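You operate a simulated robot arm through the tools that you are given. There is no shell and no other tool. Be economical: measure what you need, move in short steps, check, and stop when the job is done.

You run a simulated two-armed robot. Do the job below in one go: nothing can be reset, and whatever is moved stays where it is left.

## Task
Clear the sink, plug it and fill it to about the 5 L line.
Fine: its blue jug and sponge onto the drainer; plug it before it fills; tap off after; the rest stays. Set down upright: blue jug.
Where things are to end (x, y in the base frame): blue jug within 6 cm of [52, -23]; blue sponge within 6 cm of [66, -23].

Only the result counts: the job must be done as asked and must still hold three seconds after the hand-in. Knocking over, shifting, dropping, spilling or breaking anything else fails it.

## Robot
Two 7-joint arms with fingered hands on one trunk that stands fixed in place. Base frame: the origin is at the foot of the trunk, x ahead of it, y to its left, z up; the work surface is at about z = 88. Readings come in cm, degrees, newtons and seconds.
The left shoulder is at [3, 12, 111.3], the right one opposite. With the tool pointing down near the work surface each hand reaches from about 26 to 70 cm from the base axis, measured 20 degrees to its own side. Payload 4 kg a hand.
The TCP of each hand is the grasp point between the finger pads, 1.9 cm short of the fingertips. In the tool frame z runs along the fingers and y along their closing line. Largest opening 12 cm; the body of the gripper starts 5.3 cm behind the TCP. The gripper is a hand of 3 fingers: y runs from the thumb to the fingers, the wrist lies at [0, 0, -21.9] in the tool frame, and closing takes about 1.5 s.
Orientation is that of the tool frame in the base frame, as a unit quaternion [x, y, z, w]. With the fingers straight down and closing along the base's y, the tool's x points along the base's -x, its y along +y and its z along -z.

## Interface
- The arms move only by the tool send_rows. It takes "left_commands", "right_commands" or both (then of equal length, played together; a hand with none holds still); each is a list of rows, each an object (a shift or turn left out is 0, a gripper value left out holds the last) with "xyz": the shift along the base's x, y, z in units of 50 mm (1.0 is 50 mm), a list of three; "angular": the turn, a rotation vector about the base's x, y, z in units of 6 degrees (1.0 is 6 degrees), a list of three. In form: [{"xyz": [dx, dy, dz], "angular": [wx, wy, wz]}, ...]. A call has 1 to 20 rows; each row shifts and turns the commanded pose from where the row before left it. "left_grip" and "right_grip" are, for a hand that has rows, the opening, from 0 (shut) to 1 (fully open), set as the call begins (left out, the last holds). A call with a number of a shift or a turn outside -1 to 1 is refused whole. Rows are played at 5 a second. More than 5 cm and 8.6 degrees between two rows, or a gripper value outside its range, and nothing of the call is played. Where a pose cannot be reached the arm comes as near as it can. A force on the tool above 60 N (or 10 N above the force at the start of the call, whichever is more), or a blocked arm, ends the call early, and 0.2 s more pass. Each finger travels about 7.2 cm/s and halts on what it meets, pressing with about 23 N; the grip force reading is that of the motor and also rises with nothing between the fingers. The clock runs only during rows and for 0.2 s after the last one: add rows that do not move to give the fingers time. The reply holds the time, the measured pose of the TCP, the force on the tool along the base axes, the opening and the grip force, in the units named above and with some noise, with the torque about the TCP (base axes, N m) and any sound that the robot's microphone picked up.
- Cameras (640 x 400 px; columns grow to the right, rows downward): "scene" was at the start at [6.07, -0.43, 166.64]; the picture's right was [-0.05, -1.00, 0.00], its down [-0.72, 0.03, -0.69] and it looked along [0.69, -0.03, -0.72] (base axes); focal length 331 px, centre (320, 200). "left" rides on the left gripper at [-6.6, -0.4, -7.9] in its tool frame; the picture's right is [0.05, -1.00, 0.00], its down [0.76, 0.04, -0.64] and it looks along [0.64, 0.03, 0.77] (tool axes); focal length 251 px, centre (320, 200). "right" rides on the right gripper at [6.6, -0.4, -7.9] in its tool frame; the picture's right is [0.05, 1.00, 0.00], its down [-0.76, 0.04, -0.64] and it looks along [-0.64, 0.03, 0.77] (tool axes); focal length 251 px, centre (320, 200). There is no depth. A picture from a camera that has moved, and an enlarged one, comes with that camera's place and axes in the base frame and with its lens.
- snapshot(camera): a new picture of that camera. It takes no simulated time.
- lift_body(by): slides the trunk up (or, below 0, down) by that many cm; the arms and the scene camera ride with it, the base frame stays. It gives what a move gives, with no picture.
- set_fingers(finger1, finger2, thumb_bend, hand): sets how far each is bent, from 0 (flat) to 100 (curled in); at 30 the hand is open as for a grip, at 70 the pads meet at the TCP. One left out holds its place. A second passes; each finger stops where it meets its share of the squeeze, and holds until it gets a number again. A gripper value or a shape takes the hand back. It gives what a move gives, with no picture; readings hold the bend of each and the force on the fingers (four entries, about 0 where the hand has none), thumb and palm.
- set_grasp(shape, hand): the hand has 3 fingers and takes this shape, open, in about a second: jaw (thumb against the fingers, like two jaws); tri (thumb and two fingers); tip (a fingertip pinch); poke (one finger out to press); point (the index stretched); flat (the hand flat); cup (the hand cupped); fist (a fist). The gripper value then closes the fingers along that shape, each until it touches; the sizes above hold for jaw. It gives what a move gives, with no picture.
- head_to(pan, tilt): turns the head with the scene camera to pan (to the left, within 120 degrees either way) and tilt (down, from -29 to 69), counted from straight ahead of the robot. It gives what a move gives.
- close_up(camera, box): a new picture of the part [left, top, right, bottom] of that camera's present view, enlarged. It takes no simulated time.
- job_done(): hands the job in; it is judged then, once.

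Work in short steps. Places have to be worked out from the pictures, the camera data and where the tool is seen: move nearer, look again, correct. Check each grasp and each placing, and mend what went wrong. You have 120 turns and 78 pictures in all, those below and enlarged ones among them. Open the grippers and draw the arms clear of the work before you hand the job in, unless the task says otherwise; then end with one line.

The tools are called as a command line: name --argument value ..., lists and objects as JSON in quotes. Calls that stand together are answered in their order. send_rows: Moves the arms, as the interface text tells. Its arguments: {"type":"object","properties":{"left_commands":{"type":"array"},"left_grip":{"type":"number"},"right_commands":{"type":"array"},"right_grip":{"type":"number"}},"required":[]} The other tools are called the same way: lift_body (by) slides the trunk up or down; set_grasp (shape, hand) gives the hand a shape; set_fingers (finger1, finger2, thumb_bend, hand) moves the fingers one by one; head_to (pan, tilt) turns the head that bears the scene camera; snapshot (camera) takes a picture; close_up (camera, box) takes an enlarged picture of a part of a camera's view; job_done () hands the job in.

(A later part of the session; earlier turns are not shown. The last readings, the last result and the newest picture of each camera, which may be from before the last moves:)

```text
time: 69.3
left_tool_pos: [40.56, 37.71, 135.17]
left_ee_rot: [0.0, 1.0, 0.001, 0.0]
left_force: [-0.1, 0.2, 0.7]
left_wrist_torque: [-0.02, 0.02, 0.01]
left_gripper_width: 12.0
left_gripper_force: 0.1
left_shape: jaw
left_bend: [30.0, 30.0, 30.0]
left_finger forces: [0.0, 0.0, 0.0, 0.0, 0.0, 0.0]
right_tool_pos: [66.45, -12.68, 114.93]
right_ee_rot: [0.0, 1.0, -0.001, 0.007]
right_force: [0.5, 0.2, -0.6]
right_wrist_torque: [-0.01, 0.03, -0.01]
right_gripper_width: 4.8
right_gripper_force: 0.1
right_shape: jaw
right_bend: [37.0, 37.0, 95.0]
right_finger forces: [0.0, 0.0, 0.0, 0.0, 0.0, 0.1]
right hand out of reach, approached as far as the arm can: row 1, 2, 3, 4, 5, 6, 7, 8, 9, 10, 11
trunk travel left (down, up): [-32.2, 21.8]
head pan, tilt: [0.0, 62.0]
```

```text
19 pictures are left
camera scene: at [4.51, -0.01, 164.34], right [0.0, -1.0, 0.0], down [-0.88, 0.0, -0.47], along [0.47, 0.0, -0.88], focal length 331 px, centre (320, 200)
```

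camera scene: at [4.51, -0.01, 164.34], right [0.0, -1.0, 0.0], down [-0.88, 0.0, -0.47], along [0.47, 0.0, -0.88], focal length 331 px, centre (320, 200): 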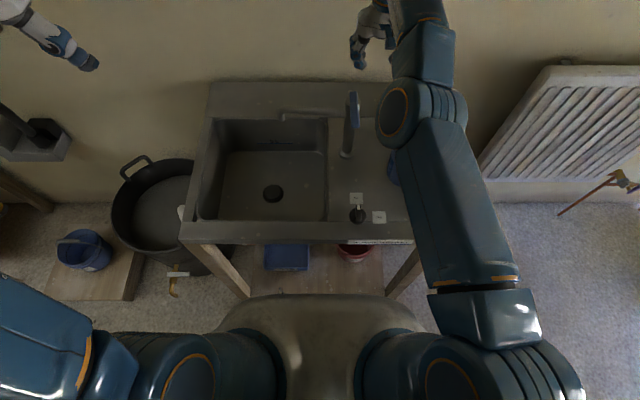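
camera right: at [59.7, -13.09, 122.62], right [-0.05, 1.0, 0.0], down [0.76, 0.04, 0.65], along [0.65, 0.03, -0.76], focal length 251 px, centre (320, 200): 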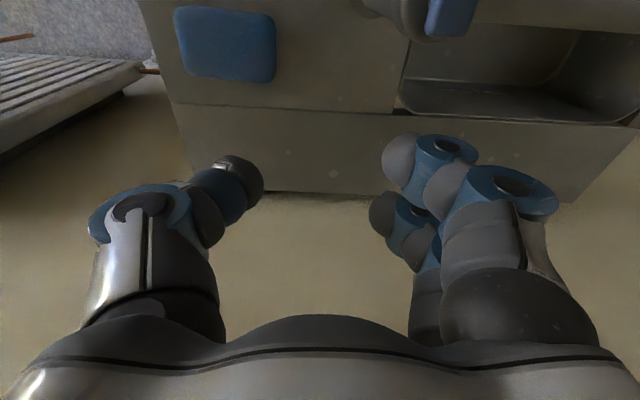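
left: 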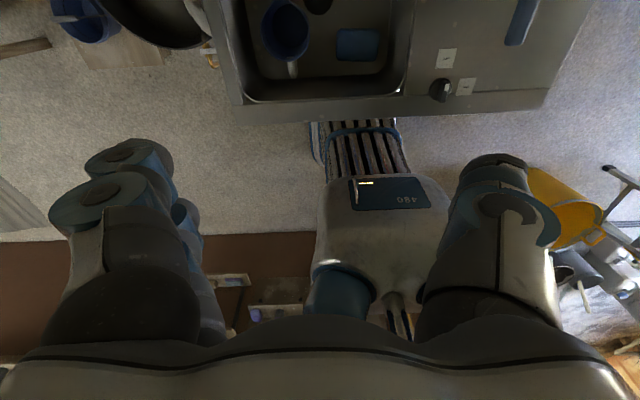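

The arm is fully stretched and seems stuck near its straight-elbow position, so x commands don't pull it in. I move it straight up (safe, away from the tap), then inward again.

send_rows --right_commands '[{"xyz": [0, 0, 0.9]}, {"xyz": [0, 0, 0.9]}, {"xyz": [0, 0, 0.9]}, {"xyz": [0, 0, 0.9]}, {"xyz": [0, 0, 0.9]}, {"xyz": [0, 0, 0.9]}, {"xyz": [0, 0, 0.9]}, {}, {}]'

send_rows --right_commands '[{"xyz": [-0.8, 0, 0]}, {"xyz": [-0.8, 0, 0]}, {"xyz": [-0.8, 0, 0]}, {}, {}]'

```text
time: 71.3
left_tool_pos: [40.56, 37.74, 135.21]
left_ee_rot: [0.0, 1.0, 0.0, 0.0]
left_force: [-0.2, 0.7, -0.1]
left_wrist_torque: [0.0, -0.01, 0.03]
left_gripper_width: 12.0
left_gripper_force: 0.0
left_shape: jaw
left_bend: [30.0, 30.0, 30.0]
left_finger forces: [0.1, 0.1, 0.0, 0.0, 0.1, 0.0]
right_tool_pos: [57.3, -13.24, 138.76]
right_ee_rot: [0.0, 1.0, -0.001, 0.008]
right_force: [0.0, 0.4, 0.2]
right_wrist_torque: [0.0, 0.0, -0.02]
right_gripper_width: 4.82
right_gripper_force: 0.0
right_shape: jaw
right_bend: [37.0, 37.0, 95.0]
right_finger forces: [0.0, 0.1, 0.0, 0.0, 0.0, 0.1]
right hand out of reach, approached as far as the arm can: row 1, 2, 3, 4, 5, 6, 7
trunk travel left (down, up): [-32.2, 21.8]
head pan, tilt: [0.0, 62.0]
```

```text
time: 72.5
left_tool_pos: [40.48, 37.61, 135.24]
left_ee_rot: [0.0, 1.0, 0.0, 0.001]
left_force: [0.6, -0.5, -1.1]
left_wrist_torque: [0.04, 0.01, -0.02]
left_gripper_width: 12.0
left_gripper_force: 0.1
left_shape: jaw
left_bend: [30.0, 30.0, 30.0]
left_finger forces: [0.0, 0.0, 0.0, 0.0, 0.0, 0.1]
right_tool_pos: [45.91, -12.89, 138.73]
right_ee_rot: [0.0, 1.0, -0.001, 0.008]
right_force: [0.3, -0.8, 0.7]
right_wrist_torque: [0.02, -0.02, 0.01]
right_gripper_width: 4.8
right_gripper_force: 0.1
right_shape: jaw
right_bend: [37.0, 37.0, 95.0]
right_finger forces: [0.0, 0.1, 0.0, 0.0, 0.1, 0.0]
trunk travel left (down, up): [-32.2, 21.8]
head pan, tilt: [0.0, 62.0]
```

The arm is free again. I move over the knob at (39.8, -9.5) and down to z ≈ 103 to look.

send_rows --right_commands '[{"xyz": [-0.6, 0.3, -0.6]}, {"xyz": [-0.6, 0.4, -0.6]}, {"xyz": [0, 0, -0.9]}, {"xyz": [0, 0, -0.9]}, {"xyz": [0, 0, -0.9]}, {"xyz": [0, 0, -0.9]}, {"xyz": [0, 0, -0.9]}, {"xyz": [0, 0, -0.9]}, {"xyz": [0, 0, -0.6]}, {}, {}]'

snapshot --camera "right"

snapshot --camera "scene"

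```text
time: 74.9
left_tool_pos: [40.57, 37.79, 135.25]
left_ee_rot: [0.0, 1.0, 0.0, 0.0]
left_force: [-0.6, -0.2, -0.2]
left_wrist_torque: [0.01, 0.03, 0.01]
left_gripper_width: 12.02
left_gripper_force: 0.0
left_shape: jaw
left_bend: [30.0, 30.0, 30.0]
left_finger forces: [0.0, 0.1, 0.1, 0.0, 0.1, 0.0]
right_tool_pos: [39.79, -9.26, 102.8]
right_ee_rot: [0.0, 1.0, 0.0, 0.008]
right_force: [0.2, 1.0, 0.1]
right_wrist_torque: [0.01, -0.02, 0.02]
right_gripper_width: 4.8
right_gripper_force: 0.1
right_shape: jaw
right_bend: [37.0, 37.0, 95.0]
right_finger forces: [0.0, 0.0, 0.0, 0.1, 0.1, 0.0]
trunk travel left (down, up): [-32.2, 21.8]
head pan, tilt: [0.0, 62.0]
```

```text
18 pictures are left
camera right: at [32.95, -9.7, 110.64], right [-0.05, 1.0, 0.0], down [0.75, 0.04, 0.66], along [0.65, 0.03, -0.76], focal length 251 px, centre (320, 200)
```

right: 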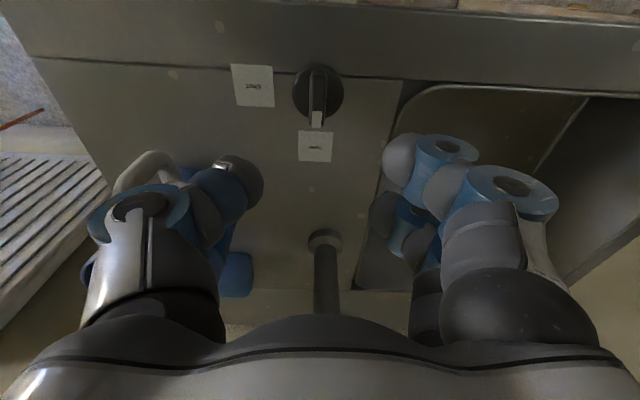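

```text
17 pictures are left
camera scene: at [4.51, -0.03, 164.34], right [0.0, -1.0, 0.0], down [-0.88, 0.0, -0.47], along [0.47, 0.0, -0.88], focal length 331 px, centre (320, 200)
```

scene: 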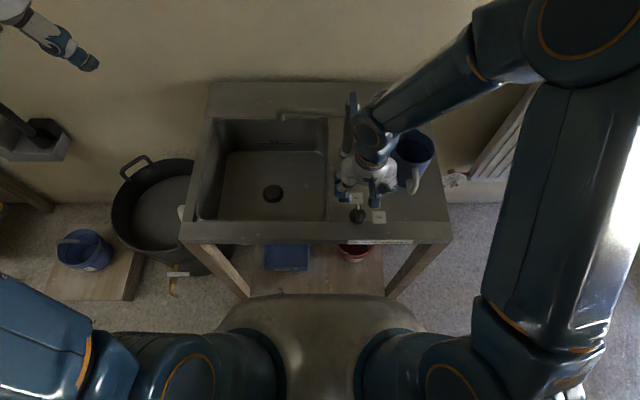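

The knob bar is centred at about (39.4, -9.6), lying along x. I shift slightly and lower so the pads straddle the bar (TCP ≈ 92.5).

send_rows --right_commands '[{"xyz": [-0.07, -0.07, -0.5]}, {"xyz": [0, 0, -0.5]}, {"xyz": [0, 0, -0.4]}, {"xyz": [0, 0, -0.3]}, {"xyz": [0, 0, -0.2]}, {"xyz": [0, 0, -0.15]}, {}]'

close_up --camera "right" --box '[160, 80, 480, 280]'

```text
time: 76.5
left_tool_pos: [40.48, 37.64, 135.35]
left_ee_rot: [0.001, 1.0, 0.0, 0.0]
left_force: [0.0, -0.1, -0.3]
left_wrist_torque: [-0.04, 0.0, 0.01]
left_gripper_width: 11.97
left_gripper_force: 0.1
left_shape: jaw
left_bend: [30.0, 30.0, 30.0]
left_finger forces: [0.0, 0.1, 0.1, 0.0, 0.0, 0.0]
right_tool_pos: [39.3, -9.65, 92.66]
right_ee_rot: [0.001, 1.0, -0.001, 0.008]
right_force: [0.2, 0.1, -0.2]
right_wrist_torque: [-0.03, -0.04, 0.0]
right_gripper_width: 4.83
right_gripper_force: 0.1
right_shape: jaw
right_bend: [37.0, 37.0, 95.0]
right_finger forces: [0.0, 0.1, 0.0, 0.1, 0.0, 0.0]
trunk travel left (down, up): [-32.2, 21.8]
head pan, tilt: [0.0, 62.0]
```

```text
2.00 times, centred on (320, 180) of right
camera zoom: at [32.57, -10.14, 100.37], right [-0.05, 1.0, 0.0], down [0.75, 0.04, 0.66], along [0.65, 0.03, -0.76], focal length 503 px, centre (320, 240)
```

zoom: 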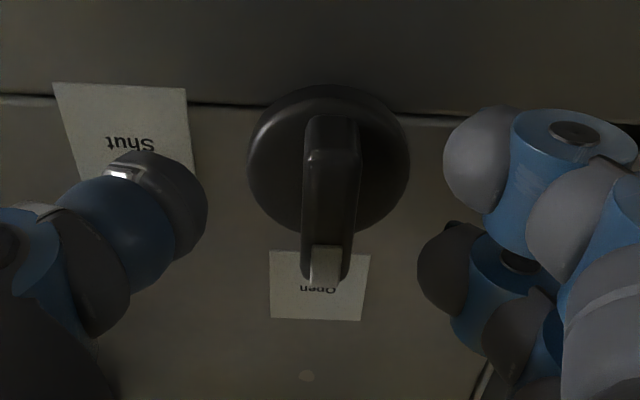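

The bar is centred between the fingers; its axis is about 0.4 cm nearer than the TCP. I shift -0.4 in x, go down 0.3 and close on the bar.

send_rows --right_commands '[{"xyz": [-0.08, 0, -0.06]}, {}]'

send_rows --right_commands '[{}, {}, {}, {}, {}, {}]' --right_grip 0.0

close_up --camera "right" --box '[160, 80, 480, 280]'

```text
time: 77.1
left_tool_pos: [40.51, 37.76, 135.28]
left_ee_rot: [0.001, 1.0, 0.0, -0.001]
left_force: [-0.3, -0.4, -0.9]
left_wrist_torque: [-0.01, -0.04, -0.02]
left_gripper_width: 11.97
left_gripper_force: 0.2
left_shape: jaw
left_bend: [30.0, 30.0, 30.0]
left_finger forces: [0.0, 0.0, 0.0, 0.0, 0.0, 0.1]
right_tool_pos: [38.82, -9.8, 92.31]
right_ee_rot: [0.0, 1.0, -0.002, 0.008]
right_force: [0.2, 0.3, 0.2]
right_wrist_torque: [0.0, 0.0, -0.02]
right_gripper_width: 4.82
right_gripper_force: 0.1
right_shape: jaw
right_bend: [37.0, 37.0, 95.0]
right_finger forces: [0.0, 0.0, 0.1, 0.0, 0.1, 0.0]
trunk travel left (down, up): [-32.2, 21.8]
head pan, tilt: [0.0, 62.0]
```

```text
time: 78.5
left_tool_pos: [40.43, 37.79, 135.27]
left_ee_rot: [0.0, 1.0, 0.001, 0.001]
left_force: [0.6, -0.2, 0.2]
left_wrist_torque: [0.02, 0.01, -0.02]
left_gripper_width: 12.03
left_gripper_force: 0.1
left_shape: jaw
left_bend: [30.0, 30.0, 30.0]
left_finger forces: [0.0, 0.0, 0.0, 0.1, 0.1, 0.0]
right_tool_pos: [38.87, -9.75, 92.34]
right_ee_rot: [-0.001, 1.0, -0.001, 0.008]
right_force: [-7.0, 0.4, -3.8]
right_wrist_torque: [0.03, 0.13, 0.01]
right_gripper_width: 0.26
right_gripper_force: 22.9
right_shape: jaw
right_bend: [93.0, 96.0, 75.0]
right_finger forces: [0.1, 9.5, 0.1, 0.0, 15.2, 0.0]
trunk travel left (down, up): [-32.2, 21.8]
head pan, tilt: [0.0, 62.0]
```

```text
2.00 times, centred on (320, 180) of right
camera zoom: at [32.11, -10.17, 100.03], right [-0.05, 1.0, 0.0], down [0.75, 0.04, 0.65], along [0.65, 0.03, -0.76], focal length 503 px, centre (320, 240)
```

zoom: 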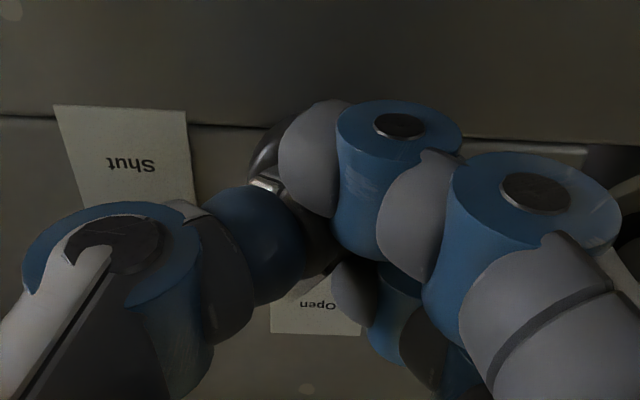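

The fingers closed, but the width reading (0.26) doesn't show whether they hold the bar. I turn -30° about z and look at the torque and the knob.

send_rows --right_commands '[{"angular": [0, 0, -0.8]}, {"angular": [0, 0, -0.8]}, {"angular": [0, 0, -0.8]}, {"angular": [0, 0, -0.8]}, {"angular": [0, 0, -0.8]}, {"angular": [0, 0, -0.8]}, {}]'

close_up --camera "scene" --box '[330, 160, 410, 240]'

```text
time: 80.1
left_tool_pos: [40.49, 37.81, 135.32]
left_ee_rot: [0.0, 1.0, -0.001, 0.001]
left_force: [-1.0, -0.4, -0.8]
left_wrist_torque: [0.04, 0.02, -0.01]
left_gripper_width: 11.98
left_gripper_force: 0.2
left_shape: jaw
left_bend: [30.0, 30.0, 30.0]
left_finger forces: [0.0, 0.0, 0.1, 0.0, 0.0, 0.0]
right_tool_pos: [38.91, -9.62, 92.36]
right_ee_rot: [0.249, 0.969, -0.003, 0.008]
right_force: [-3.6, 12.2, 3.8]
right_wrist_torque: [0.11, 0.08, 0.16]
right_gripper_width: 0.28
right_gripper_force: 23.3
right_shape: jaw
right_bend: [93.0, 95.0, 76.0]
right_finger forces: [0.0, 12.3, 0.0, 0.0, 15.6, 0.0]
trunk travel left (down, up): [-32.2, 21.8]
head pan, tilt: [0.0, 62.0]
```

```text
5.00 times, centred on (370, 200) of scene
camera zoom: at [4.37, 0.15, 164.35], right [0.0, -1.0, 0.0], down [-0.88, 0.0, -0.47], along [0.47, 0.0, -0.88], focal length 1656 px, centre (70, 200)
```

zoom: 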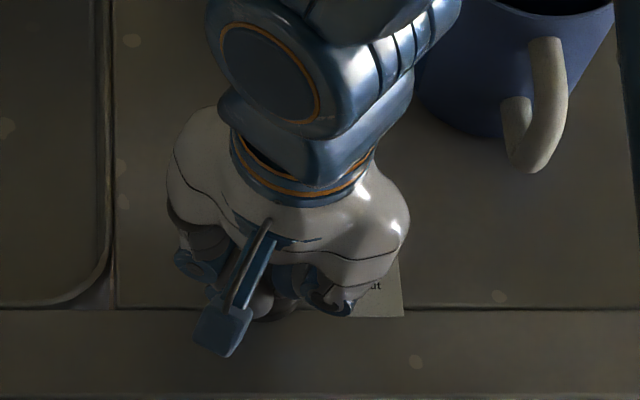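

There is a 12 N side load, which suggests the knob is being turned. I complete the turn to -90° slowly.

send_rows --right_commands '[{"angular": [0, 0, -0.8]}, {"angular": [0, 0, -0.8]}, {"angular": [0, 0, -0.8]}, {"angular": [0, 0, -0.8]}, {"angular": [0, 0, -0.8]}, {"angular": [0, 0, -0.8]}, {"angular": [0, 0, -0.8]}, {"angular": [0, 0, -0.8]}, {"angular": [0, 0, -0.8]}, {"angular": [0, 0, -0.8]}, {"angular": [0, 0, -0.8]}, {"angular": [0, 0, -0.8]}, {"angular": [0, 0, -0.8]}, {}]'

close_up --camera "right" --box '[160, 80, 480, 280]'

```text
time: 83.1
left_tool_pos: [40.56, 37.9, 135.31]
left_ee_rot: [0.0, 1.0, 0.0, 0.0]
left_force: [0.9, -0.4, -0.9]
left_wrist_torque: [0.02, 0.0, 0.01]
left_gripper_width: 11.98
left_gripper_force: 0.1
left_shape: jaw
left_bend: [30.0, 30.0, 30.0]
left_finger forces: [0.0, 0.0, 0.0, 0.0, 0.0, 0.0]
right_tool_pos: [39.01, -9.7, 92.45]
right_ee_rot: [0.715, 0.699, -0.005, 0.005]
right_force: [12.5, 7.4, 23.0]
right_wrist_torque: [0.13, -0.34, 0.35]
right_gripper_width: 0.37
right_gripper_force: 22.8
right_shape: jaw
right_bend: [94.0, 49.0, 80.0]
right_finger forces: [11.0, 21.9, 0.0, 0.0, 14.6, 0.0]
trunk travel left (down, up): [-32.2, 21.8]
head pan, tilt: [0.0, 62.0]
```

```text
2.00 times, centred on (320, 180) of right
camera zoom: at [38.88, -3.0, 100.14], right [1.0, 0.03, 0.0], down [0.02, -0.75, 0.66], along [0.02, -0.66, -0.75], focal length 503 px, centre (320, 240)
```

zoom: 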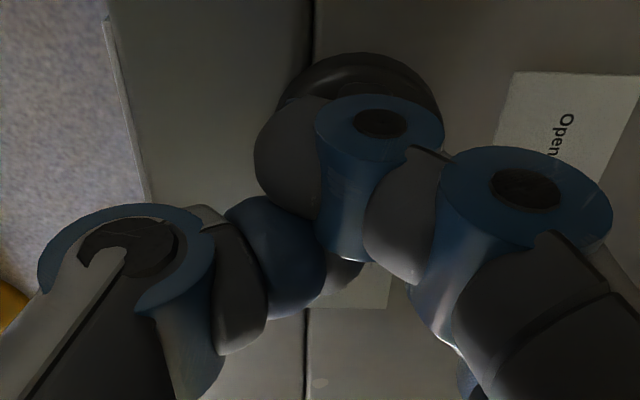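

I can't see the bar under the fingers. I open the hand a little, lift, and look at the knob.

send_rows --right_commands '[{}, {}, {}, {}]' --right_grip 0.45

send_rows --right_commands '[{"xyz": [0, 0, 0.4]}, {"xyz": [0, 0, 0.5]}, {"xyz": [0, 0, 0.3]}, {}]'

close_up --camera "right" --box '[160, 40, 480, 240]'

```text
time: 84.1
left_tool_pos: [40.28, 37.8, 135.45]
left_ee_rot: [-0.001, 1.0, 0.0, 0.001]
left_force: [0.5, 1.5, 0.5]
left_wrist_torque: [0.01, -0.01, 0.01]
left_gripper_width: 11.98
left_gripper_force: 0.1
left_shape: jaw
left_bend: [30.0, 30.0, 30.0]
left_finger forces: [0.0, 0.0, 0.1, 0.1, 0.0, 0.1]
right_tool_pos: [38.84, -9.84, 92.44]
right_ee_rot: [0.715, 0.699, -0.007, 0.005]
right_force: [-4.5, -0.2, 19.5]
right_wrist_torque: [0.3, -0.29, 0.09]
right_gripper_width: 5.15
right_gripper_force: 0.1
right_shape: jaw
right_bend: [42.0, 35.0, 95.0]
right_finger forces: [19.2, 0.1, 0.0, 0.0, 0.0, 0.1]
trunk travel left (down, up): [-32.2, 21.8]
head pan, tilt: [0.0, 62.0]
```

```text
time: 85.1
left_tool_pos: [40.56, 37.79, 135.22]
left_ee_rot: [0.0, 1.0, 0.0, 0.0]
left_force: [0.8, 0.4, 0.1]
left_wrist_torque: [0.01, 0.02, -0.01]
left_gripper_width: 11.99
left_gripper_force: 0.0
left_shape: jaw
left_bend: [30.0, 30.0, 30.0]
left_finger forces: [0.0, 0.0, 0.1, 0.0, 0.1, 0.1]
right_tool_pos: [38.99, -9.69, 98.31]
right_ee_rot: [0.716, 0.698, -0.007, 0.004]
right_force: [-0.5, -1.0, -0.1]
right_wrist_torque: [0.01, 0.0, 0.04]
right_gripper_width: 5.34
right_gripper_force: 0.1
right_shape: jaw
right_bend: [35.0, 35.0, 95.0]
right_finger forces: [0.0, 0.0, 0.1, 0.0, 0.0, 0.0]
trunk travel left (down, up): [-32.2, 21.8]
head pan, tilt: [0.0, 62.0]
```

```text
2.00 times, centred on (320, 140) of right
camera zoom: at [38.83, -3.03, 106.07], right [1.0, 0.03, 0.0], down [0.03, -0.75, 0.66], along [0.02, -0.66, -0.75], focal length 503 px, centre (320, 320)
```

zoom: 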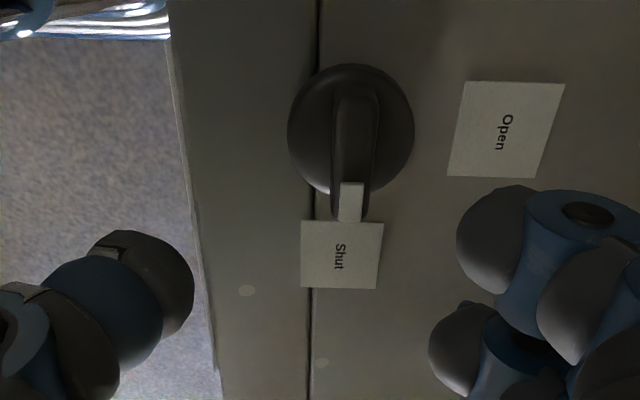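

The knob now points exactly at "Shut", so the waste is closed. I raise the hand, turn it back +90°, and take a look at the tap lever and drain.

send_rows --right_commands '[{"xyz": [-0.2, 0, 0.8]}, {"xyz": [-0.2, 0, 0.8], "angular": [0, 0, 1]}, {"xyz": [-0.2, 0, 0.5], "angular": [0, 0, 1]}, {"angular": [0, 0, 1]}, {"angular": [0, 0, 1]}, {"angular": [0, 0, 1]}, {"angular": [0, 0, 1]}, {"angular": [0, 0, 1]}, {"angular": [0, 0, 1]}, {"angular": [0, 0, 1]}, {"angular": [0, 0, 1]}, {"angular": [0, 0, 1]}, {"angular": [0, 0, 1]}, {"angular": [0, 0, 1]}, {"angular": [0, 0, 1]}, {"angular": [0, 0, 1]}, {}]'

close_up --camera "right" --box '[200, 100, 440, 340]'

close_up --camera "scene" --box '[200, 80, 380, 230]'

```text
time: 88.7
left_tool_pos: [40.53, 37.74, 135.19]
left_ee_rot: [0.0, 1.0, 0.0, 0.001]
left_force: [0.4, 0.4, -0.9]
left_wrist_torque: [0.03, 0.01, 0.0]
left_gripper_width: 12.0
left_gripper_force: 0.0
left_shape: jaw
left_bend: [30.0, 30.0, 30.0]
left_finger forces: [0.0, 0.0, 0.1, 0.0, 0.0, 0.0]
right_tool_pos: [35.99, -9.88, 108.79]
right_ee_rot: [0.01, 1.0, -0.001, 0.008]
right_force: [0.3, -0.3, 0.8]
right_wrist_torque: [-0.01, -0.01, 0.02]
right_gripper_width: 5.39
right_gripper_force: 0.0
right_shape: jaw
right_bend: [35.0, 35.0, 95.0]
right_finger forces: [0.1, 0.0, 0.1, 0.0, 0.0, 0.0]
trunk travel left (down, up): [-32.2, 21.8]
head pan, tilt: [0.0, 62.0]
```

```text
1.67 times, centred on (320, 220) of right
camera zoom: at [29.28, -10.06, 116.59], right [-0.03, 1.0, 0.0], down [0.75, 0.03, 0.66], along [0.66, 0.02, -0.76], focal length 419 px, centre (320, 167)
```

zoom: 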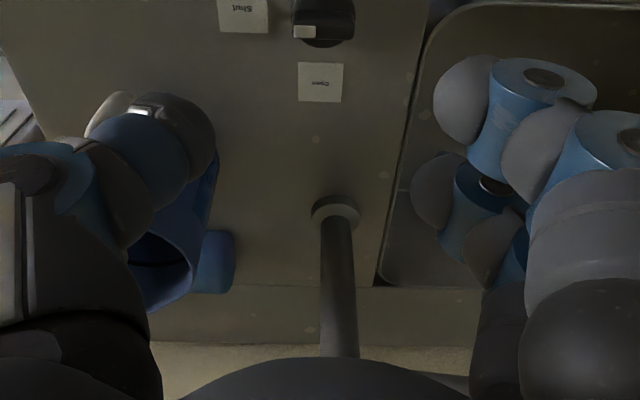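

```text
2.67 times, centred on (290, 155) of scene
camera zoom: at [4.46, -0.03, 164.34], right [0.0, -1.0, 0.0], down [-0.88, 0.0, -0.47], along [0.47, 0.0, -0.88], focal length 883 px, centre (400, 320)
```

zoom: 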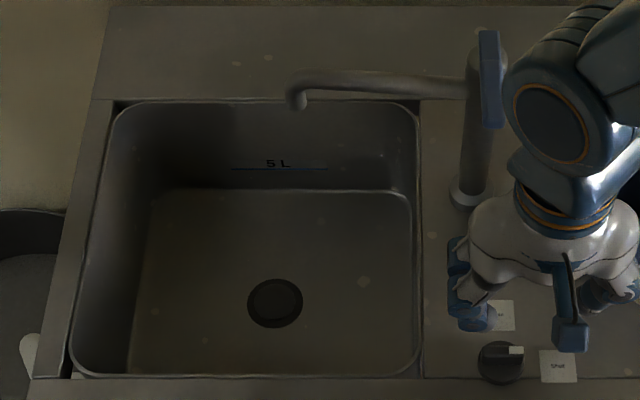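

The drain plug is down and the knob reads Shut. Now the tap: I raise the hand, go over the lever's front part (53, -7.5) and lower to straddle it with 5 cm opening.

send_rows --right_commands '[{"xyz": [0, 0.1, 0.9]}, {"xyz": [0, 0.2, 0.9]}, {"xyz": [0.4, 0.15, 0.8]}, {"xyz": [0.95, 0, 0]}, {"xyz": [0.95, 0, 0]}, {"xyz": [0.95, 0, 0]}, {"xyz": [0.2, 0, -0.5]}, {}, {}]'

close_up --camera "right" --box '[160, 40, 480, 240]'

```text
time: 90.7
left_tool_pos: [40.49, 37.77, 135.11]
left_ee_rot: [0.0, 1.0, 0.0, 0.001]
left_force: [0.5, -0.3, -0.7]
left_wrist_torque: [-0.05, -0.02, 0.01]
left_gripper_width: 11.97
left_gripper_force: 0.0
left_shape: jaw
left_bend: [30.0, 30.0, 30.0]
left_finger forces: [0.1, 0.0, 0.0, 0.0, 0.0, 0.1]
right_tool_pos: [53.25, -7.55, 119.55]
right_ee_rot: [0.01, 1.0, -0.001, 0.008]
right_force: [-0.5, 0.0, -0.3]
right_wrist_torque: [-0.01, -0.01, 0.0]
right_gripper_width: 5.37
right_gripper_force: 0.0
right_shape: jaw
right_bend: [35.0, 35.0, 95.0]
right_finger forces: [0.0, 0.0, 0.0, 0.0, 0.0, 0.1]
trunk travel left (down, up): [-32.2, 21.8]
head pan, tilt: [0.0, 62.0]
```

```text
2.00 times, centred on (320, 140) of right
camera zoom: at [46.57, -7.93, 127.15], right [-0.03, 1.0, 0.0], down [0.76, 0.03, 0.66], along [0.65, 0.02, -0.76], focal length 503 px, centre (320, 320)
```

zoom: 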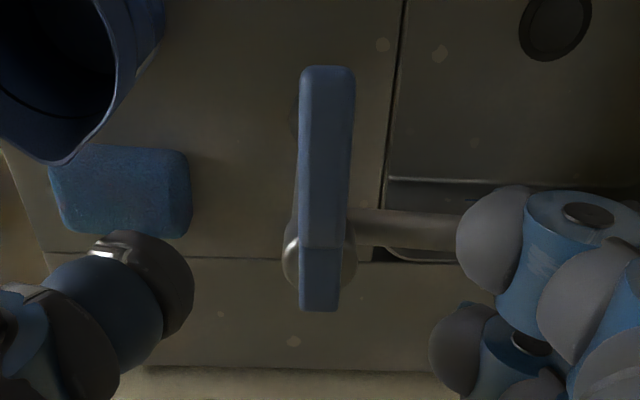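

The lever runs between the fingers, centred at y ≈ -7.5, tip at x ≈ 51. I lower 9.8 cm and close on it.

send_rows --right_commands '[{"xyz": [0, 0, -0.5]}, {"xyz": [0, 0, -0.5]}, {"xyz": [0, 0, -0.4]}, {"xyz": [0, 0, -0.3]}, {"xyz": [0, 0, -0.25]}, {}]'

send_rows --right_commands '[{}, {}, {}, {}, {}, {}]' --right_grip 0.05

```text
time: 92.1
left_tool_pos: [40.57, 37.78, 135.24]
left_ee_rot: [-0.001, 1.0, 0.0, -0.001]
left_force: [0.3, 0.0, 0.2]
left_wrist_torque: [-0.01, 0.02, 0.01]
left_gripper_width: 11.99
left_gripper_force: 0.1
left_shape: jaw
left_bend: [30.0, 30.0, 30.0]
left_finger forces: [0.1, 0.0, 0.1, 0.1, 0.0, 0.0]
right_tool_pos: [53.2, -7.59, 109.63]
right_ee_rot: [0.011, 1.0, -0.001, 0.008]
right_force: [0.3, 0.9, -0.4]
right_wrist_torque: [-0.01, 0.01, 0.0]
right_gripper_width: 5.37
right_gripper_force: 0.0
right_shape: jaw
right_bend: [35.0, 35.0, 95.0]
right_finger forces: [0.0, 0.0, 0.1, 0.0, 0.0, 0.0]
trunk travel left (down, up): [-32.2, 21.8]
head pan, tilt: [0.0, 62.0]
```

```text
time: 93.5
left_tool_pos: [40.57, 37.77, 135.17]
left_ee_rot: [0.0, 1.0, 0.0, 0.001]
left_force: [0.1, -0.1, -0.2]
left_wrist_torque: [-0.03, 0.0, -0.01]
left_gripper_width: 12.0
left_gripper_force: 0.1
left_shape: jaw
left_bend: [30.0, 30.0, 30.0]
left_finger forces: [0.0, 0.0, 0.1, 0.0, 0.1, 0.0]
right_tool_pos: [53.26, -7.57, 109.6]
right_ee_rot: [0.011, 1.0, 0.0, 0.008]
right_force: [-0.3, 0.1, -4.7]
right_wrist_torque: [-0.03, 0.01, 0.0]
right_gripper_width: 1.19
right_gripper_force: 23.4
right_shape: jaw
right_bend: [97.0, 97.0, 81.0]
right_finger forces: [10.2, 10.9, 0.1, 0.0, 20.4, 0.0]
trunk travel left (down, up): [-32.2, 21.8]
head pan, tilt: [0.0, 62.0]
```

The lever is gripped (1.2 cm wide). I try a gentle 1 cm lift and watch force and sound.

send_rows --right_commands '[{"xyz": [0, 0, 0.1]}, {"xyz": [0, 0, 0.1]}, {}]'

```text
time: 94.3
left_tool_pos: [40.71, 37.74, 135.28]
left_ee_rot: [0.0, 1.0, 0.0, 0.0]
left_force: [0.2, -0.2, -0.1]
left_wrist_torque: [0.02, -0.03, -0.02]
left_gripper_width: 12.01
left_gripper_force: 0.1
left_shape: jaw
left_bend: [30.0, 30.0, 30.0]
left_finger forces: [0.0, 0.0, 0.0, 0.0, 0.1, 0.0]
right_tool_pos: [53.36, -7.59, 110.47]
right_ee_rot: [0.011, 1.0, -0.002, 0.006]
right_force: [-1.8, 0.5, -23.4]
right_wrist_torque: [0.04, -0.02, 0.03]
right_gripper_width: 1.1
right_gripper_force: 23.7
right_shape: jaw
right_bend: [97.0, 51.0, 80.0]
right_finger forces: [8.0, 8.5, 0.0, 0.1, 15.5, 0.0]
trunk travel left (down, up): [-32.2, 21.8]
head pan, tilt: [0.0, 62.0]
```

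A 23 N resistance and no sound: it probably doesn't lift. I go back down 1 cm and try a small sideways push instead.

send_rows --right_commands '[{"xyz": [0, 0, -0.1]}, {"xyz": [0, 0, -0.1]}, {}]'

send_rows --right_commands '[{"xyz": [0, -0.15, 0]}, {"xyz": [0, -0.15, 0]}, {}]'

```text
time: 95.1
left_tool_pos: [40.33, 37.57, 135.44]
left_ee_rot: [0.0, 1.0, 0.0, 0.001]
left_force: [0.6, -0.9, -0.8]
left_wrist_torque: [0.0, 0.0, 0.0]
left_gripper_width: 11.98
left_gripper_force: 0.0
left_shape: jaw
left_bend: [30.0, 30.0, 30.0]
left_finger forces: [0.0, 0.0, 0.0, 0.0, 0.1, 0.1]
right_tool_pos: [53.35, -7.56, 110.02]
right_ee_rot: [0.01, 1.0, 0.0, 0.013]
right_force: [0.8, -1.5, 30.4]
right_wrist_torque: [0.03, 0.07, 0.02]
right_gripper_width: 1.43
right_gripper_force: 23.5
right_shape: jaw
right_bend: [99.0, 98.0, 85.0]
right_finger forces: [16.5, 15.5, 0.0, 0.0, 33.8, 0.1]
trunk travel left (down, up): [-32.2, 21.8]
head pan, tilt: [0.0, 62.0]
```

```text
time: 95.9
left_tool_pos: [40.49, 38.0, 135.14]
left_ee_rot: [-0.001, 1.0, -0.001, 0.001]
left_force: [0.2, -0.1, -0.2]
left_wrist_torque: [0.03, 0.03, -0.04]
left_gripper_width: 11.97
left_gripper_force: 0.0
left_shape: jaw
left_bend: [30.0, 30.0, 30.0]
left_finger forces: [0.1, 0.0, 0.0, 0.1, 0.0, 0.1]
right_tool_pos: [53.55, -8.79, 109.87]
right_ee_rot: [0.01, 1.0, 0.0, 0.014]
right_force: [15.6, 10.2, 38.0]
right_wrist_torque: [0.3, -0.17, 0.42]
right_gripper_width: 1.64
right_gripper_force: 23.0
right_shape: jaw
right_bend: [100.0, 48.0, 87.0]
right_finger forces: [14.9, 23.7, 0.1, 0.2, 30.9, 0.0]
trunk travel left (down, up): [-32.2, 21.8]
head pan, tilt: [0.0, 62.0]
```

The hand moved 1.2 cm in -y with only 10 N, but presses down with 38 N. I relieve it by 0.5 cm up and look.

send_rows --right_commands '[{"xyz": [0, 0, 0.08]}, {}, {}]'

close_up --camera "right" --box '[160, 80, 480, 280]'

```text
time: 96.7
left_tool_pos: [40.57, 37.83, 135.18]
left_ee_rot: [0.0, 1.0, -0.001, 0.001]
left_force: [-0.7, 0.2, 0.4]
left_wrist_torque: [0.03, -0.01, 0.04]
left_gripper_width: 11.99
left_gripper_force: 0.0
left_shape: jaw
left_bend: [30.0, 30.0, 30.0]
left_finger forces: [0.0, 0.0, 0.1, 0.0, 0.0, 0.1]
right_tool_pos: [53.47, -8.79, 109.96]
right_ee_rot: [0.011, 1.0, -0.001, 0.01]
right_force: [17.6, 10.1, 24.5]
right_wrist_torque: [0.29, -0.21, 0.4]
right_gripper_width: 1.55
right_gripper_force: 23.3
right_shape: jaw
right_bend: [99.0, 48.0, 86.0]
right_finger forces: [12.7, 21.7, 0.0, 0.1, 28.1, 0.1]
trunk travel left (down, up): [-32.2, 21.8]
head pan, tilt: [0.0, 62.0]
```

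```text
2.00 times, centred on (320, 180) of right
camera zoom: at [46.72, -9.13, 117.75], right [-0.03, 1.0, 0.0], down [0.75, 0.03, 0.66], along [0.66, 0.02, -0.75], focal length 503 px, centre (320, 240)
```

zoom: 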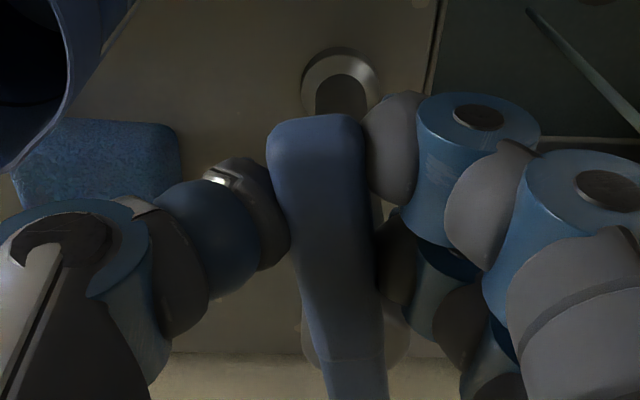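

The lever turned sideways about its post, and a thin water stream seems visible at the upper right. I check the sink with the scene camera.

close_up --camera "scene" --box '[200, 80, 380, 230]'

```text
2.67 times, centred on (290, 155) of scene
camera zoom: at [4.55, 0.19, 164.34], right [0.0, -1.0, 0.0], down [-0.88, 0.0, -0.47], along [0.47, 0.0, -0.88], focal length 883 px, centre (400, 320)
```

zoom: 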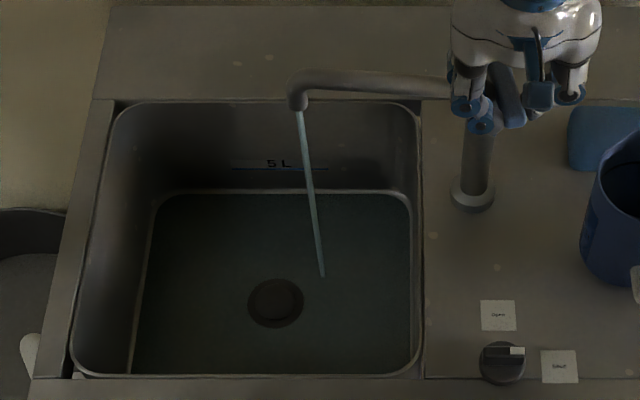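

Water is running into the plugged sink. I hold the lever and wait about 3 s, then read the level.

send_rows --right_commands '[{}, {}, {}, {}, {}, {}, {}, {}, {}, {}, {}, {}, {}, {}, {}]'

close_up --camera "scene" --box '[210, 110, 340, 190]'

```text
time: 99.9
left_tool_pos: [40.6, 38.03, 135.2]
left_ee_rot: [0.0, 1.0, -0.001, 0.0]
left_force: [0.4, 0.3, 0.6]
left_wrist_torque: [-0.01, -0.02, -0.01]
left_gripper_width: 12.0
left_gripper_force: 0.0
left_shape: jaw
left_bend: [30.0, 30.0, 30.0]
left_finger forces: [0.1, 0.0, 0.0, 0.0, 0.0, 0.0]
right_tool_pos: [53.54, -8.87, 110.08]
right_ee_rot: [0.011, 1.0, 0.0, 0.011]
right_force: [15.6, 9.2, 21.8]
right_wrist_torque: [0.28, -0.16, 0.43]
right_gripper_width: 1.55
right_gripper_force: 22.9
right_shape: jaw
right_bend: [99.0, 48.0, 86.0]
right_finger forces: [12.7, 21.2, 0.0, 0.1, 27.6, 0.0]
trunk travel left (down, up): [-32.2, 21.8]
head pan, tilt: [0.0, 62.0]
```

```text
4.92 times, centred on (275, 150) of scene
camera zoom: at [4.57, 0.18, 164.34], right [0.0, -1.0, 0.0], down [-0.88, 0.0, -0.47], along [0.47, 0.0, -0.88], focal length 1630 px, centre (542, 446)
```

zoom: 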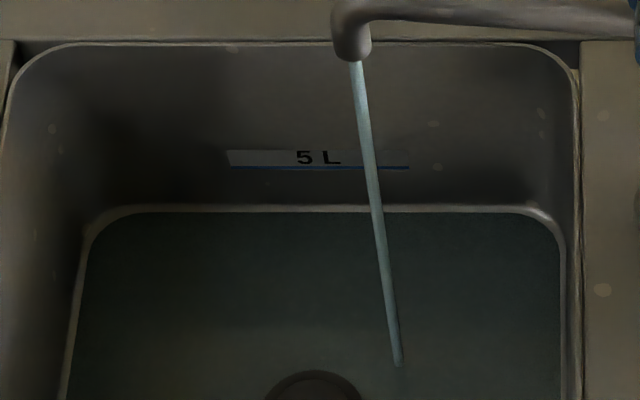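

The level is still low and rises slowly. I keep holding and wait about 8 s more.

send_rows --right_commands '[{}, {}, {}, {}, {}, {}, {}, {}, {}, {}, {}, {}, {}, {}, {}, {}, {}, {}, {}, {}]'

send_rows --right_commands '[{}, {}, {}, {}, {}, {}, {}, {}, {}, {}, {}, {}, {}, {}, {}, {}, {}, {}, {}, {}]'

close_up --camera "scene" --box '[210, 110, 340, 190]'

```text
time: 104.1
left_tool_pos: [40.6, 37.86, 135.27]
left_ee_rot: [0.0, 1.0, 0.001, 0.0]
left_force: [-0.3, 0.0, -0.1]
left_wrist_torque: [0.0, 0.01, 0.0]
left_gripper_width: 12.02
left_gripper_force: 0.0
left_shape: jaw
left_bend: [30.0, 30.0, 30.0]
left_finger forces: [0.0, 0.0, 0.1, 0.1, 0.0, 0.0]
right_tool_pos: [53.56, -8.84, 110.05]
right_ee_rot: [0.011, 1.0, -0.001, 0.011]
right_force: [16.9, 8.8, 22.9]
right_wrist_torque: [0.29, -0.17, 0.37]
right_gripper_width: 1.54
right_gripper_force: 23.5
right_shape: jaw
right_bend: [99.0, 48.0, 86.0]
right_finger forces: [12.7, 21.1, 0.0, 0.0, 27.6, 0.0]
trunk travel left (down, up): [-32.2, 21.8]
head pan, tilt: [0.0, 62.0]
```

```text
time: 108.3
left_tool_pos: [40.68, 37.87, 135.27]
left_ee_rot: [0.0, 1.0, -0.001, 0.0]
left_force: [-0.2, 1.0, 0.0]
left_wrist_torque: [0.01, 0.03, 0.03]
left_gripper_width: 11.98
left_gripper_force: 0.1
left_shape: jaw
left_bend: [30.0, 30.0, 30.0]
left_finger forces: [0.1, 0.0, 0.0, 0.1, 0.1, 0.1]
right_tool_pos: [53.38, -8.82, 110.15]
right_ee_rot: [0.011, 1.0, -0.001, 0.011]
right_force: [17.2, 9.3, 23.4]
right_wrist_torque: [0.25, -0.17, 0.39]
right_gripper_width: 1.57
right_gripper_force: 23.3
right_shape: jaw
right_bend: [99.0, 48.0, 86.0]
right_finger forces: [12.8, 21.1, 0.0, 0.0, 27.6, 0.0]
trunk travel left (down, up): [-32.2, 21.8]
head pan, tilt: [0.0, 62.0]
```

```text
4.92 times, centred on (275, 150) of scene
camera zoom: at [4.57, 0.18, 164.34], right [0.0, -1.0, 0.0], down [-0.88, 0.0, -0.47], along [0.47, 0.0, -0.88], focal length 1630 px, centre (542, 446)
```

zoom: 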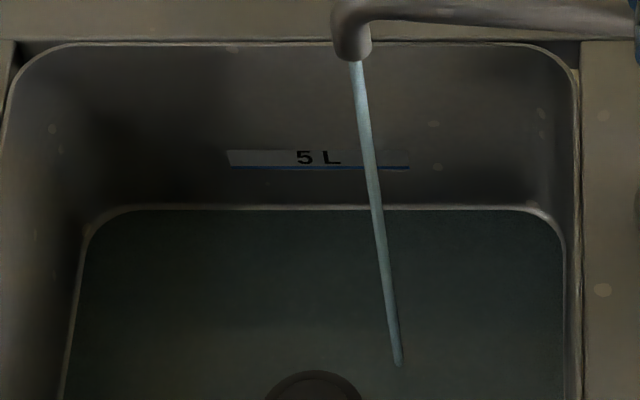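

The flow is slow (a few mm in 12 s). I open the lever further along its arc about the post, turning the hand with it.

send_rows --right_commands '[{"xyz": [0.03, -0.08, 0.02], "angular": [0, 0, 0.8]}, {"xyz": [0.04, -0.08, 0], "angular": [0, 0, 0.8]}, {"xyz": [0.05, -0.08, 0], "angular": [0, 0, 0.8]}, {"xyz": [0.06, -0.07, 0], "angular": [0, 0, 0.8]}, {"xyz": [0.07, -0.07, 0], "angular": [0, 0, 0.8]}, {}]'

close_up --camera "scene" --box '[200, 80, 380, 230]'

```text
time: 109.7
left_tool_pos: [40.39, 37.73, 135.28]
left_ee_rot: [0.0, 1.0, 0.0, 0.001]
left_force: [0.5, -0.1, -0.3]
left_wrist_torque: [-0.03, 0.03, 0.03]
left_gripper_width: 11.97
left_gripper_force: 0.1
left_shape: jaw
left_bend: [30.0, 30.0, 30.0]
left_finger forces: [0.0, 0.1, 0.0, 0.0, 0.0, 0.0]
right_tool_pos: [54.46, -10.94, 110.04]
right_ee_rot: [-0.198, 0.98, 0.0, 0.007]
right_force: [0.6, 3.2, 15.3]
right_wrist_torque: [0.14, 0.01, 0.16]
right_gripper_width: 1.43
right_gripper_force: 23.3
right_shape: jaw
right_bend: [99.0, 49.0, 85.0]
right_finger forces: [12.9, 16.3, 0.1, 0.1, 26.7, 0.1]
trunk travel left (down, up): [-32.2, 21.8]
head pan, tilt: [0.0, 62.0]
```

```text
2.67 times, centred on (290, 155) of scene
camera zoom: at [4.3, 0.07, 164.35], right [0.0, -1.0, 0.0], down [-0.88, 0.0, -0.47], along [0.47, 0.0, -0.88], focal length 883 px, centre (400, 320)
```

zoom: 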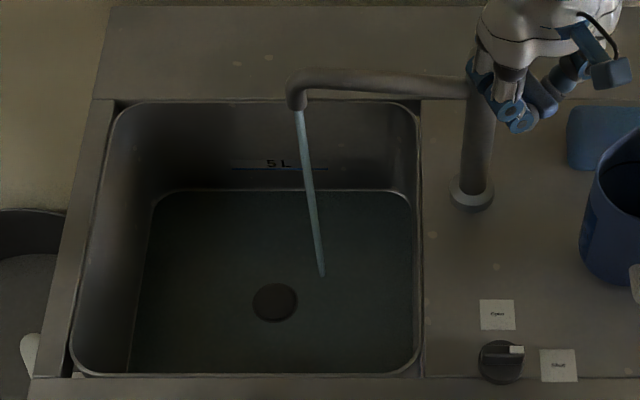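

The lever is at about 40° now. I hold and wait about 17 s, then read the level.

send_rows --right_commands '[{}, {}, {}, {}, {}, {}, {}, {}, {}, {}, {}, {}, {}, {}, {}, {}, {}, {}, {}, {}]'

send_rows --right_commands '[{}, {}, {}, {}, {}, {}, {}, {}, {}, {}, {}, {}, {}, {}, {}, {}, {}, {}, {}, {}]'

send_rows --right_commands '[{}, {}, {}, {}, {}, {}, {}, {}, {}, {}, {}, {}, {}, {}, {}, {}, {}, {}, {}, {}]'

send_rows --right_commands '[{}, {}, {}, {}, {}, {}, {}, {}, {}, {}, {}, {}, {}, {}, {}, {}, {}, {}, {}, {}]'

close_up --camera "scene" --box '[210, 110, 340, 190]'

```text
time: 113.9
left_tool_pos: [40.41, 37.75, 135.4]
left_ee_rot: [0.001, 1.0, 0.0, 0.001]
left_force: [-0.9, -0.9, 0.5]
left_wrist_torque: [-0.01, -0.01, -0.03]
left_gripper_width: 12.01
left_gripper_force: 0.2
left_shape: jaw
left_bend: [30.0, 30.0, 30.0]
left_finger forces: [0.1, 0.0, 0.0, 0.1, 0.0, 0.1]
right_tool_pos: [54.38, -10.93, 110.0]
right_ee_rot: [-0.197, 0.98, 0.001, 0.008]
right_force: [-4.1, 0.0, 9.9]
right_wrist_torque: [0.07, 0.04, 0.13]
right_gripper_width: 1.41
right_gripper_force: 22.4
right_shape: jaw
right_bend: [99.0, 49.0, 84.0]
right_finger forces: [11.4, 15.5, 0.0, 0.0, 25.1, 0.1]
trunk travel left (down, up): [-32.2, 21.8]
head pan, tilt: [0.0, 62.0]
```

```text
time: 118.1
left_tool_pos: [40.36, 37.76, 135.27]
left_ee_rot: [0.0, 1.0, 0.0, 0.002]
left_force: [0.5, -0.4, 0.9]
left_wrist_torque: [-0.02, 0.01, 0.0]
left_gripper_width: 11.99
left_gripper_force: 0.1
left_shape: jaw
left_bend: [30.0, 30.0, 30.0]
left_finger forces: [0.0, 0.0, 0.1, 0.1, 0.0, 0.0]
right_tool_pos: [54.46, -10.86, 110.13]
right_ee_rot: [-0.198, 0.98, 0.001, 0.009]
right_force: [-4.6, -0.1, 10.1]
right_wrist_torque: [0.1, 0.06, 0.11]
right_gripper_width: 1.44
right_gripper_force: 22.9
right_shape: jaw
right_bend: [99.0, 49.0, 84.0]
right_finger forces: [11.2, 15.4, 0.0, 0.0, 25.1, 0.0]
trunk travel left (down, up): [-32.2, 21.8]
head pan, tilt: [0.0, 62.0]
```

```text
time: 122.3
left_tool_pos: [40.53, 37.85, 135.27]
left_ee_rot: [0.001, 1.0, 0.0, 0.001]
left_force: [0.5, 0.3, 0.0]
left_wrist_torque: [-0.03, -0.01, -0.01]
left_gripper_width: 12.0
left_gripper_force: 0.0
left_shape: jaw
left_bend: [30.0, 30.0, 30.0]
left_finger forces: [0.1, 0.1, 0.0, 0.0, 0.1, 0.0]
right_tool_pos: [54.37, -10.88, 110.21]
right_ee_rot: [-0.198, 0.98, 0.001, 0.009]
right_force: [-3.5, -0.2, 9.1]
right_wrist_torque: [0.08, 0.03, 0.11]
right_gripper_width: 1.42
right_gripper_force: 22.7
right_shape: jaw
right_bend: [99.0, 49.0, 84.0]
right_finger forces: [11.3, 15.5, 0.0, 0.0, 25.2, 0.0]
trunk travel left (down, up): [-32.2, 21.8]
head pan, tilt: [0.0, 62.0]
```

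```text
time: 126.5
left_tool_pos: [40.37, 37.75, 135.36]
left_ee_rot: [0.0, 1.0, 0.0, 0.001]
left_force: [0.2, 0.7, -0.5]
left_wrist_torque: [0.02, -0.01, -0.01]
left_gripper_width: 11.98
left_gripper_force: 0.0
left_shape: jaw
left_bend: [30.0, 30.0, 30.0]
left_finger forces: [0.0, 0.0, 0.1, 0.0, 0.0, 0.0]
right_tool_pos: [54.43, -10.84, 110.23]
right_ee_rot: [-0.198, 0.98, 0.001, 0.008]
right_force: [-4.6, -0.9, 9.4]
right_wrist_torque: [0.13, 0.03, 0.14]
right_gripper_width: 1.41
right_gripper_force: 23.2
right_shape: jaw
right_bend: [99.0, 49.0, 84.0]
right_finger forces: [11.4, 15.4, 0.1, 0.0, 25.1, 0.0]
trunk travel left (down, up): [-32.2, 21.8]
head pan, tilt: [0.0, 62.0]
```

```text
4.92 times, centred on (275, 150) of scene
camera zoom: at [4.29, -0.02, 164.35], right [0.0, -1.0, 0.0], down [-0.88, 0.0, -0.47], along [0.47, 0.0, -0.88], focal length 1630 px, centre (542, 446)
```

zoom: 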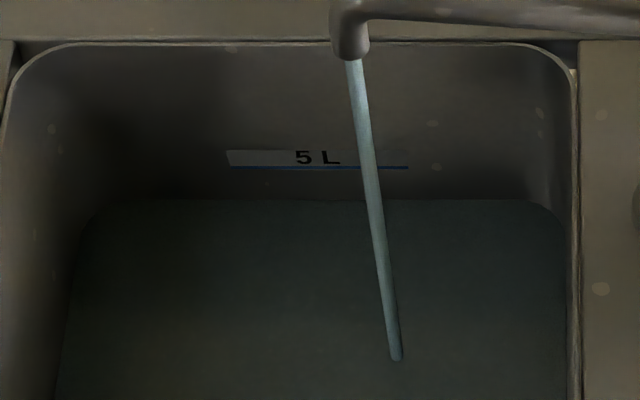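

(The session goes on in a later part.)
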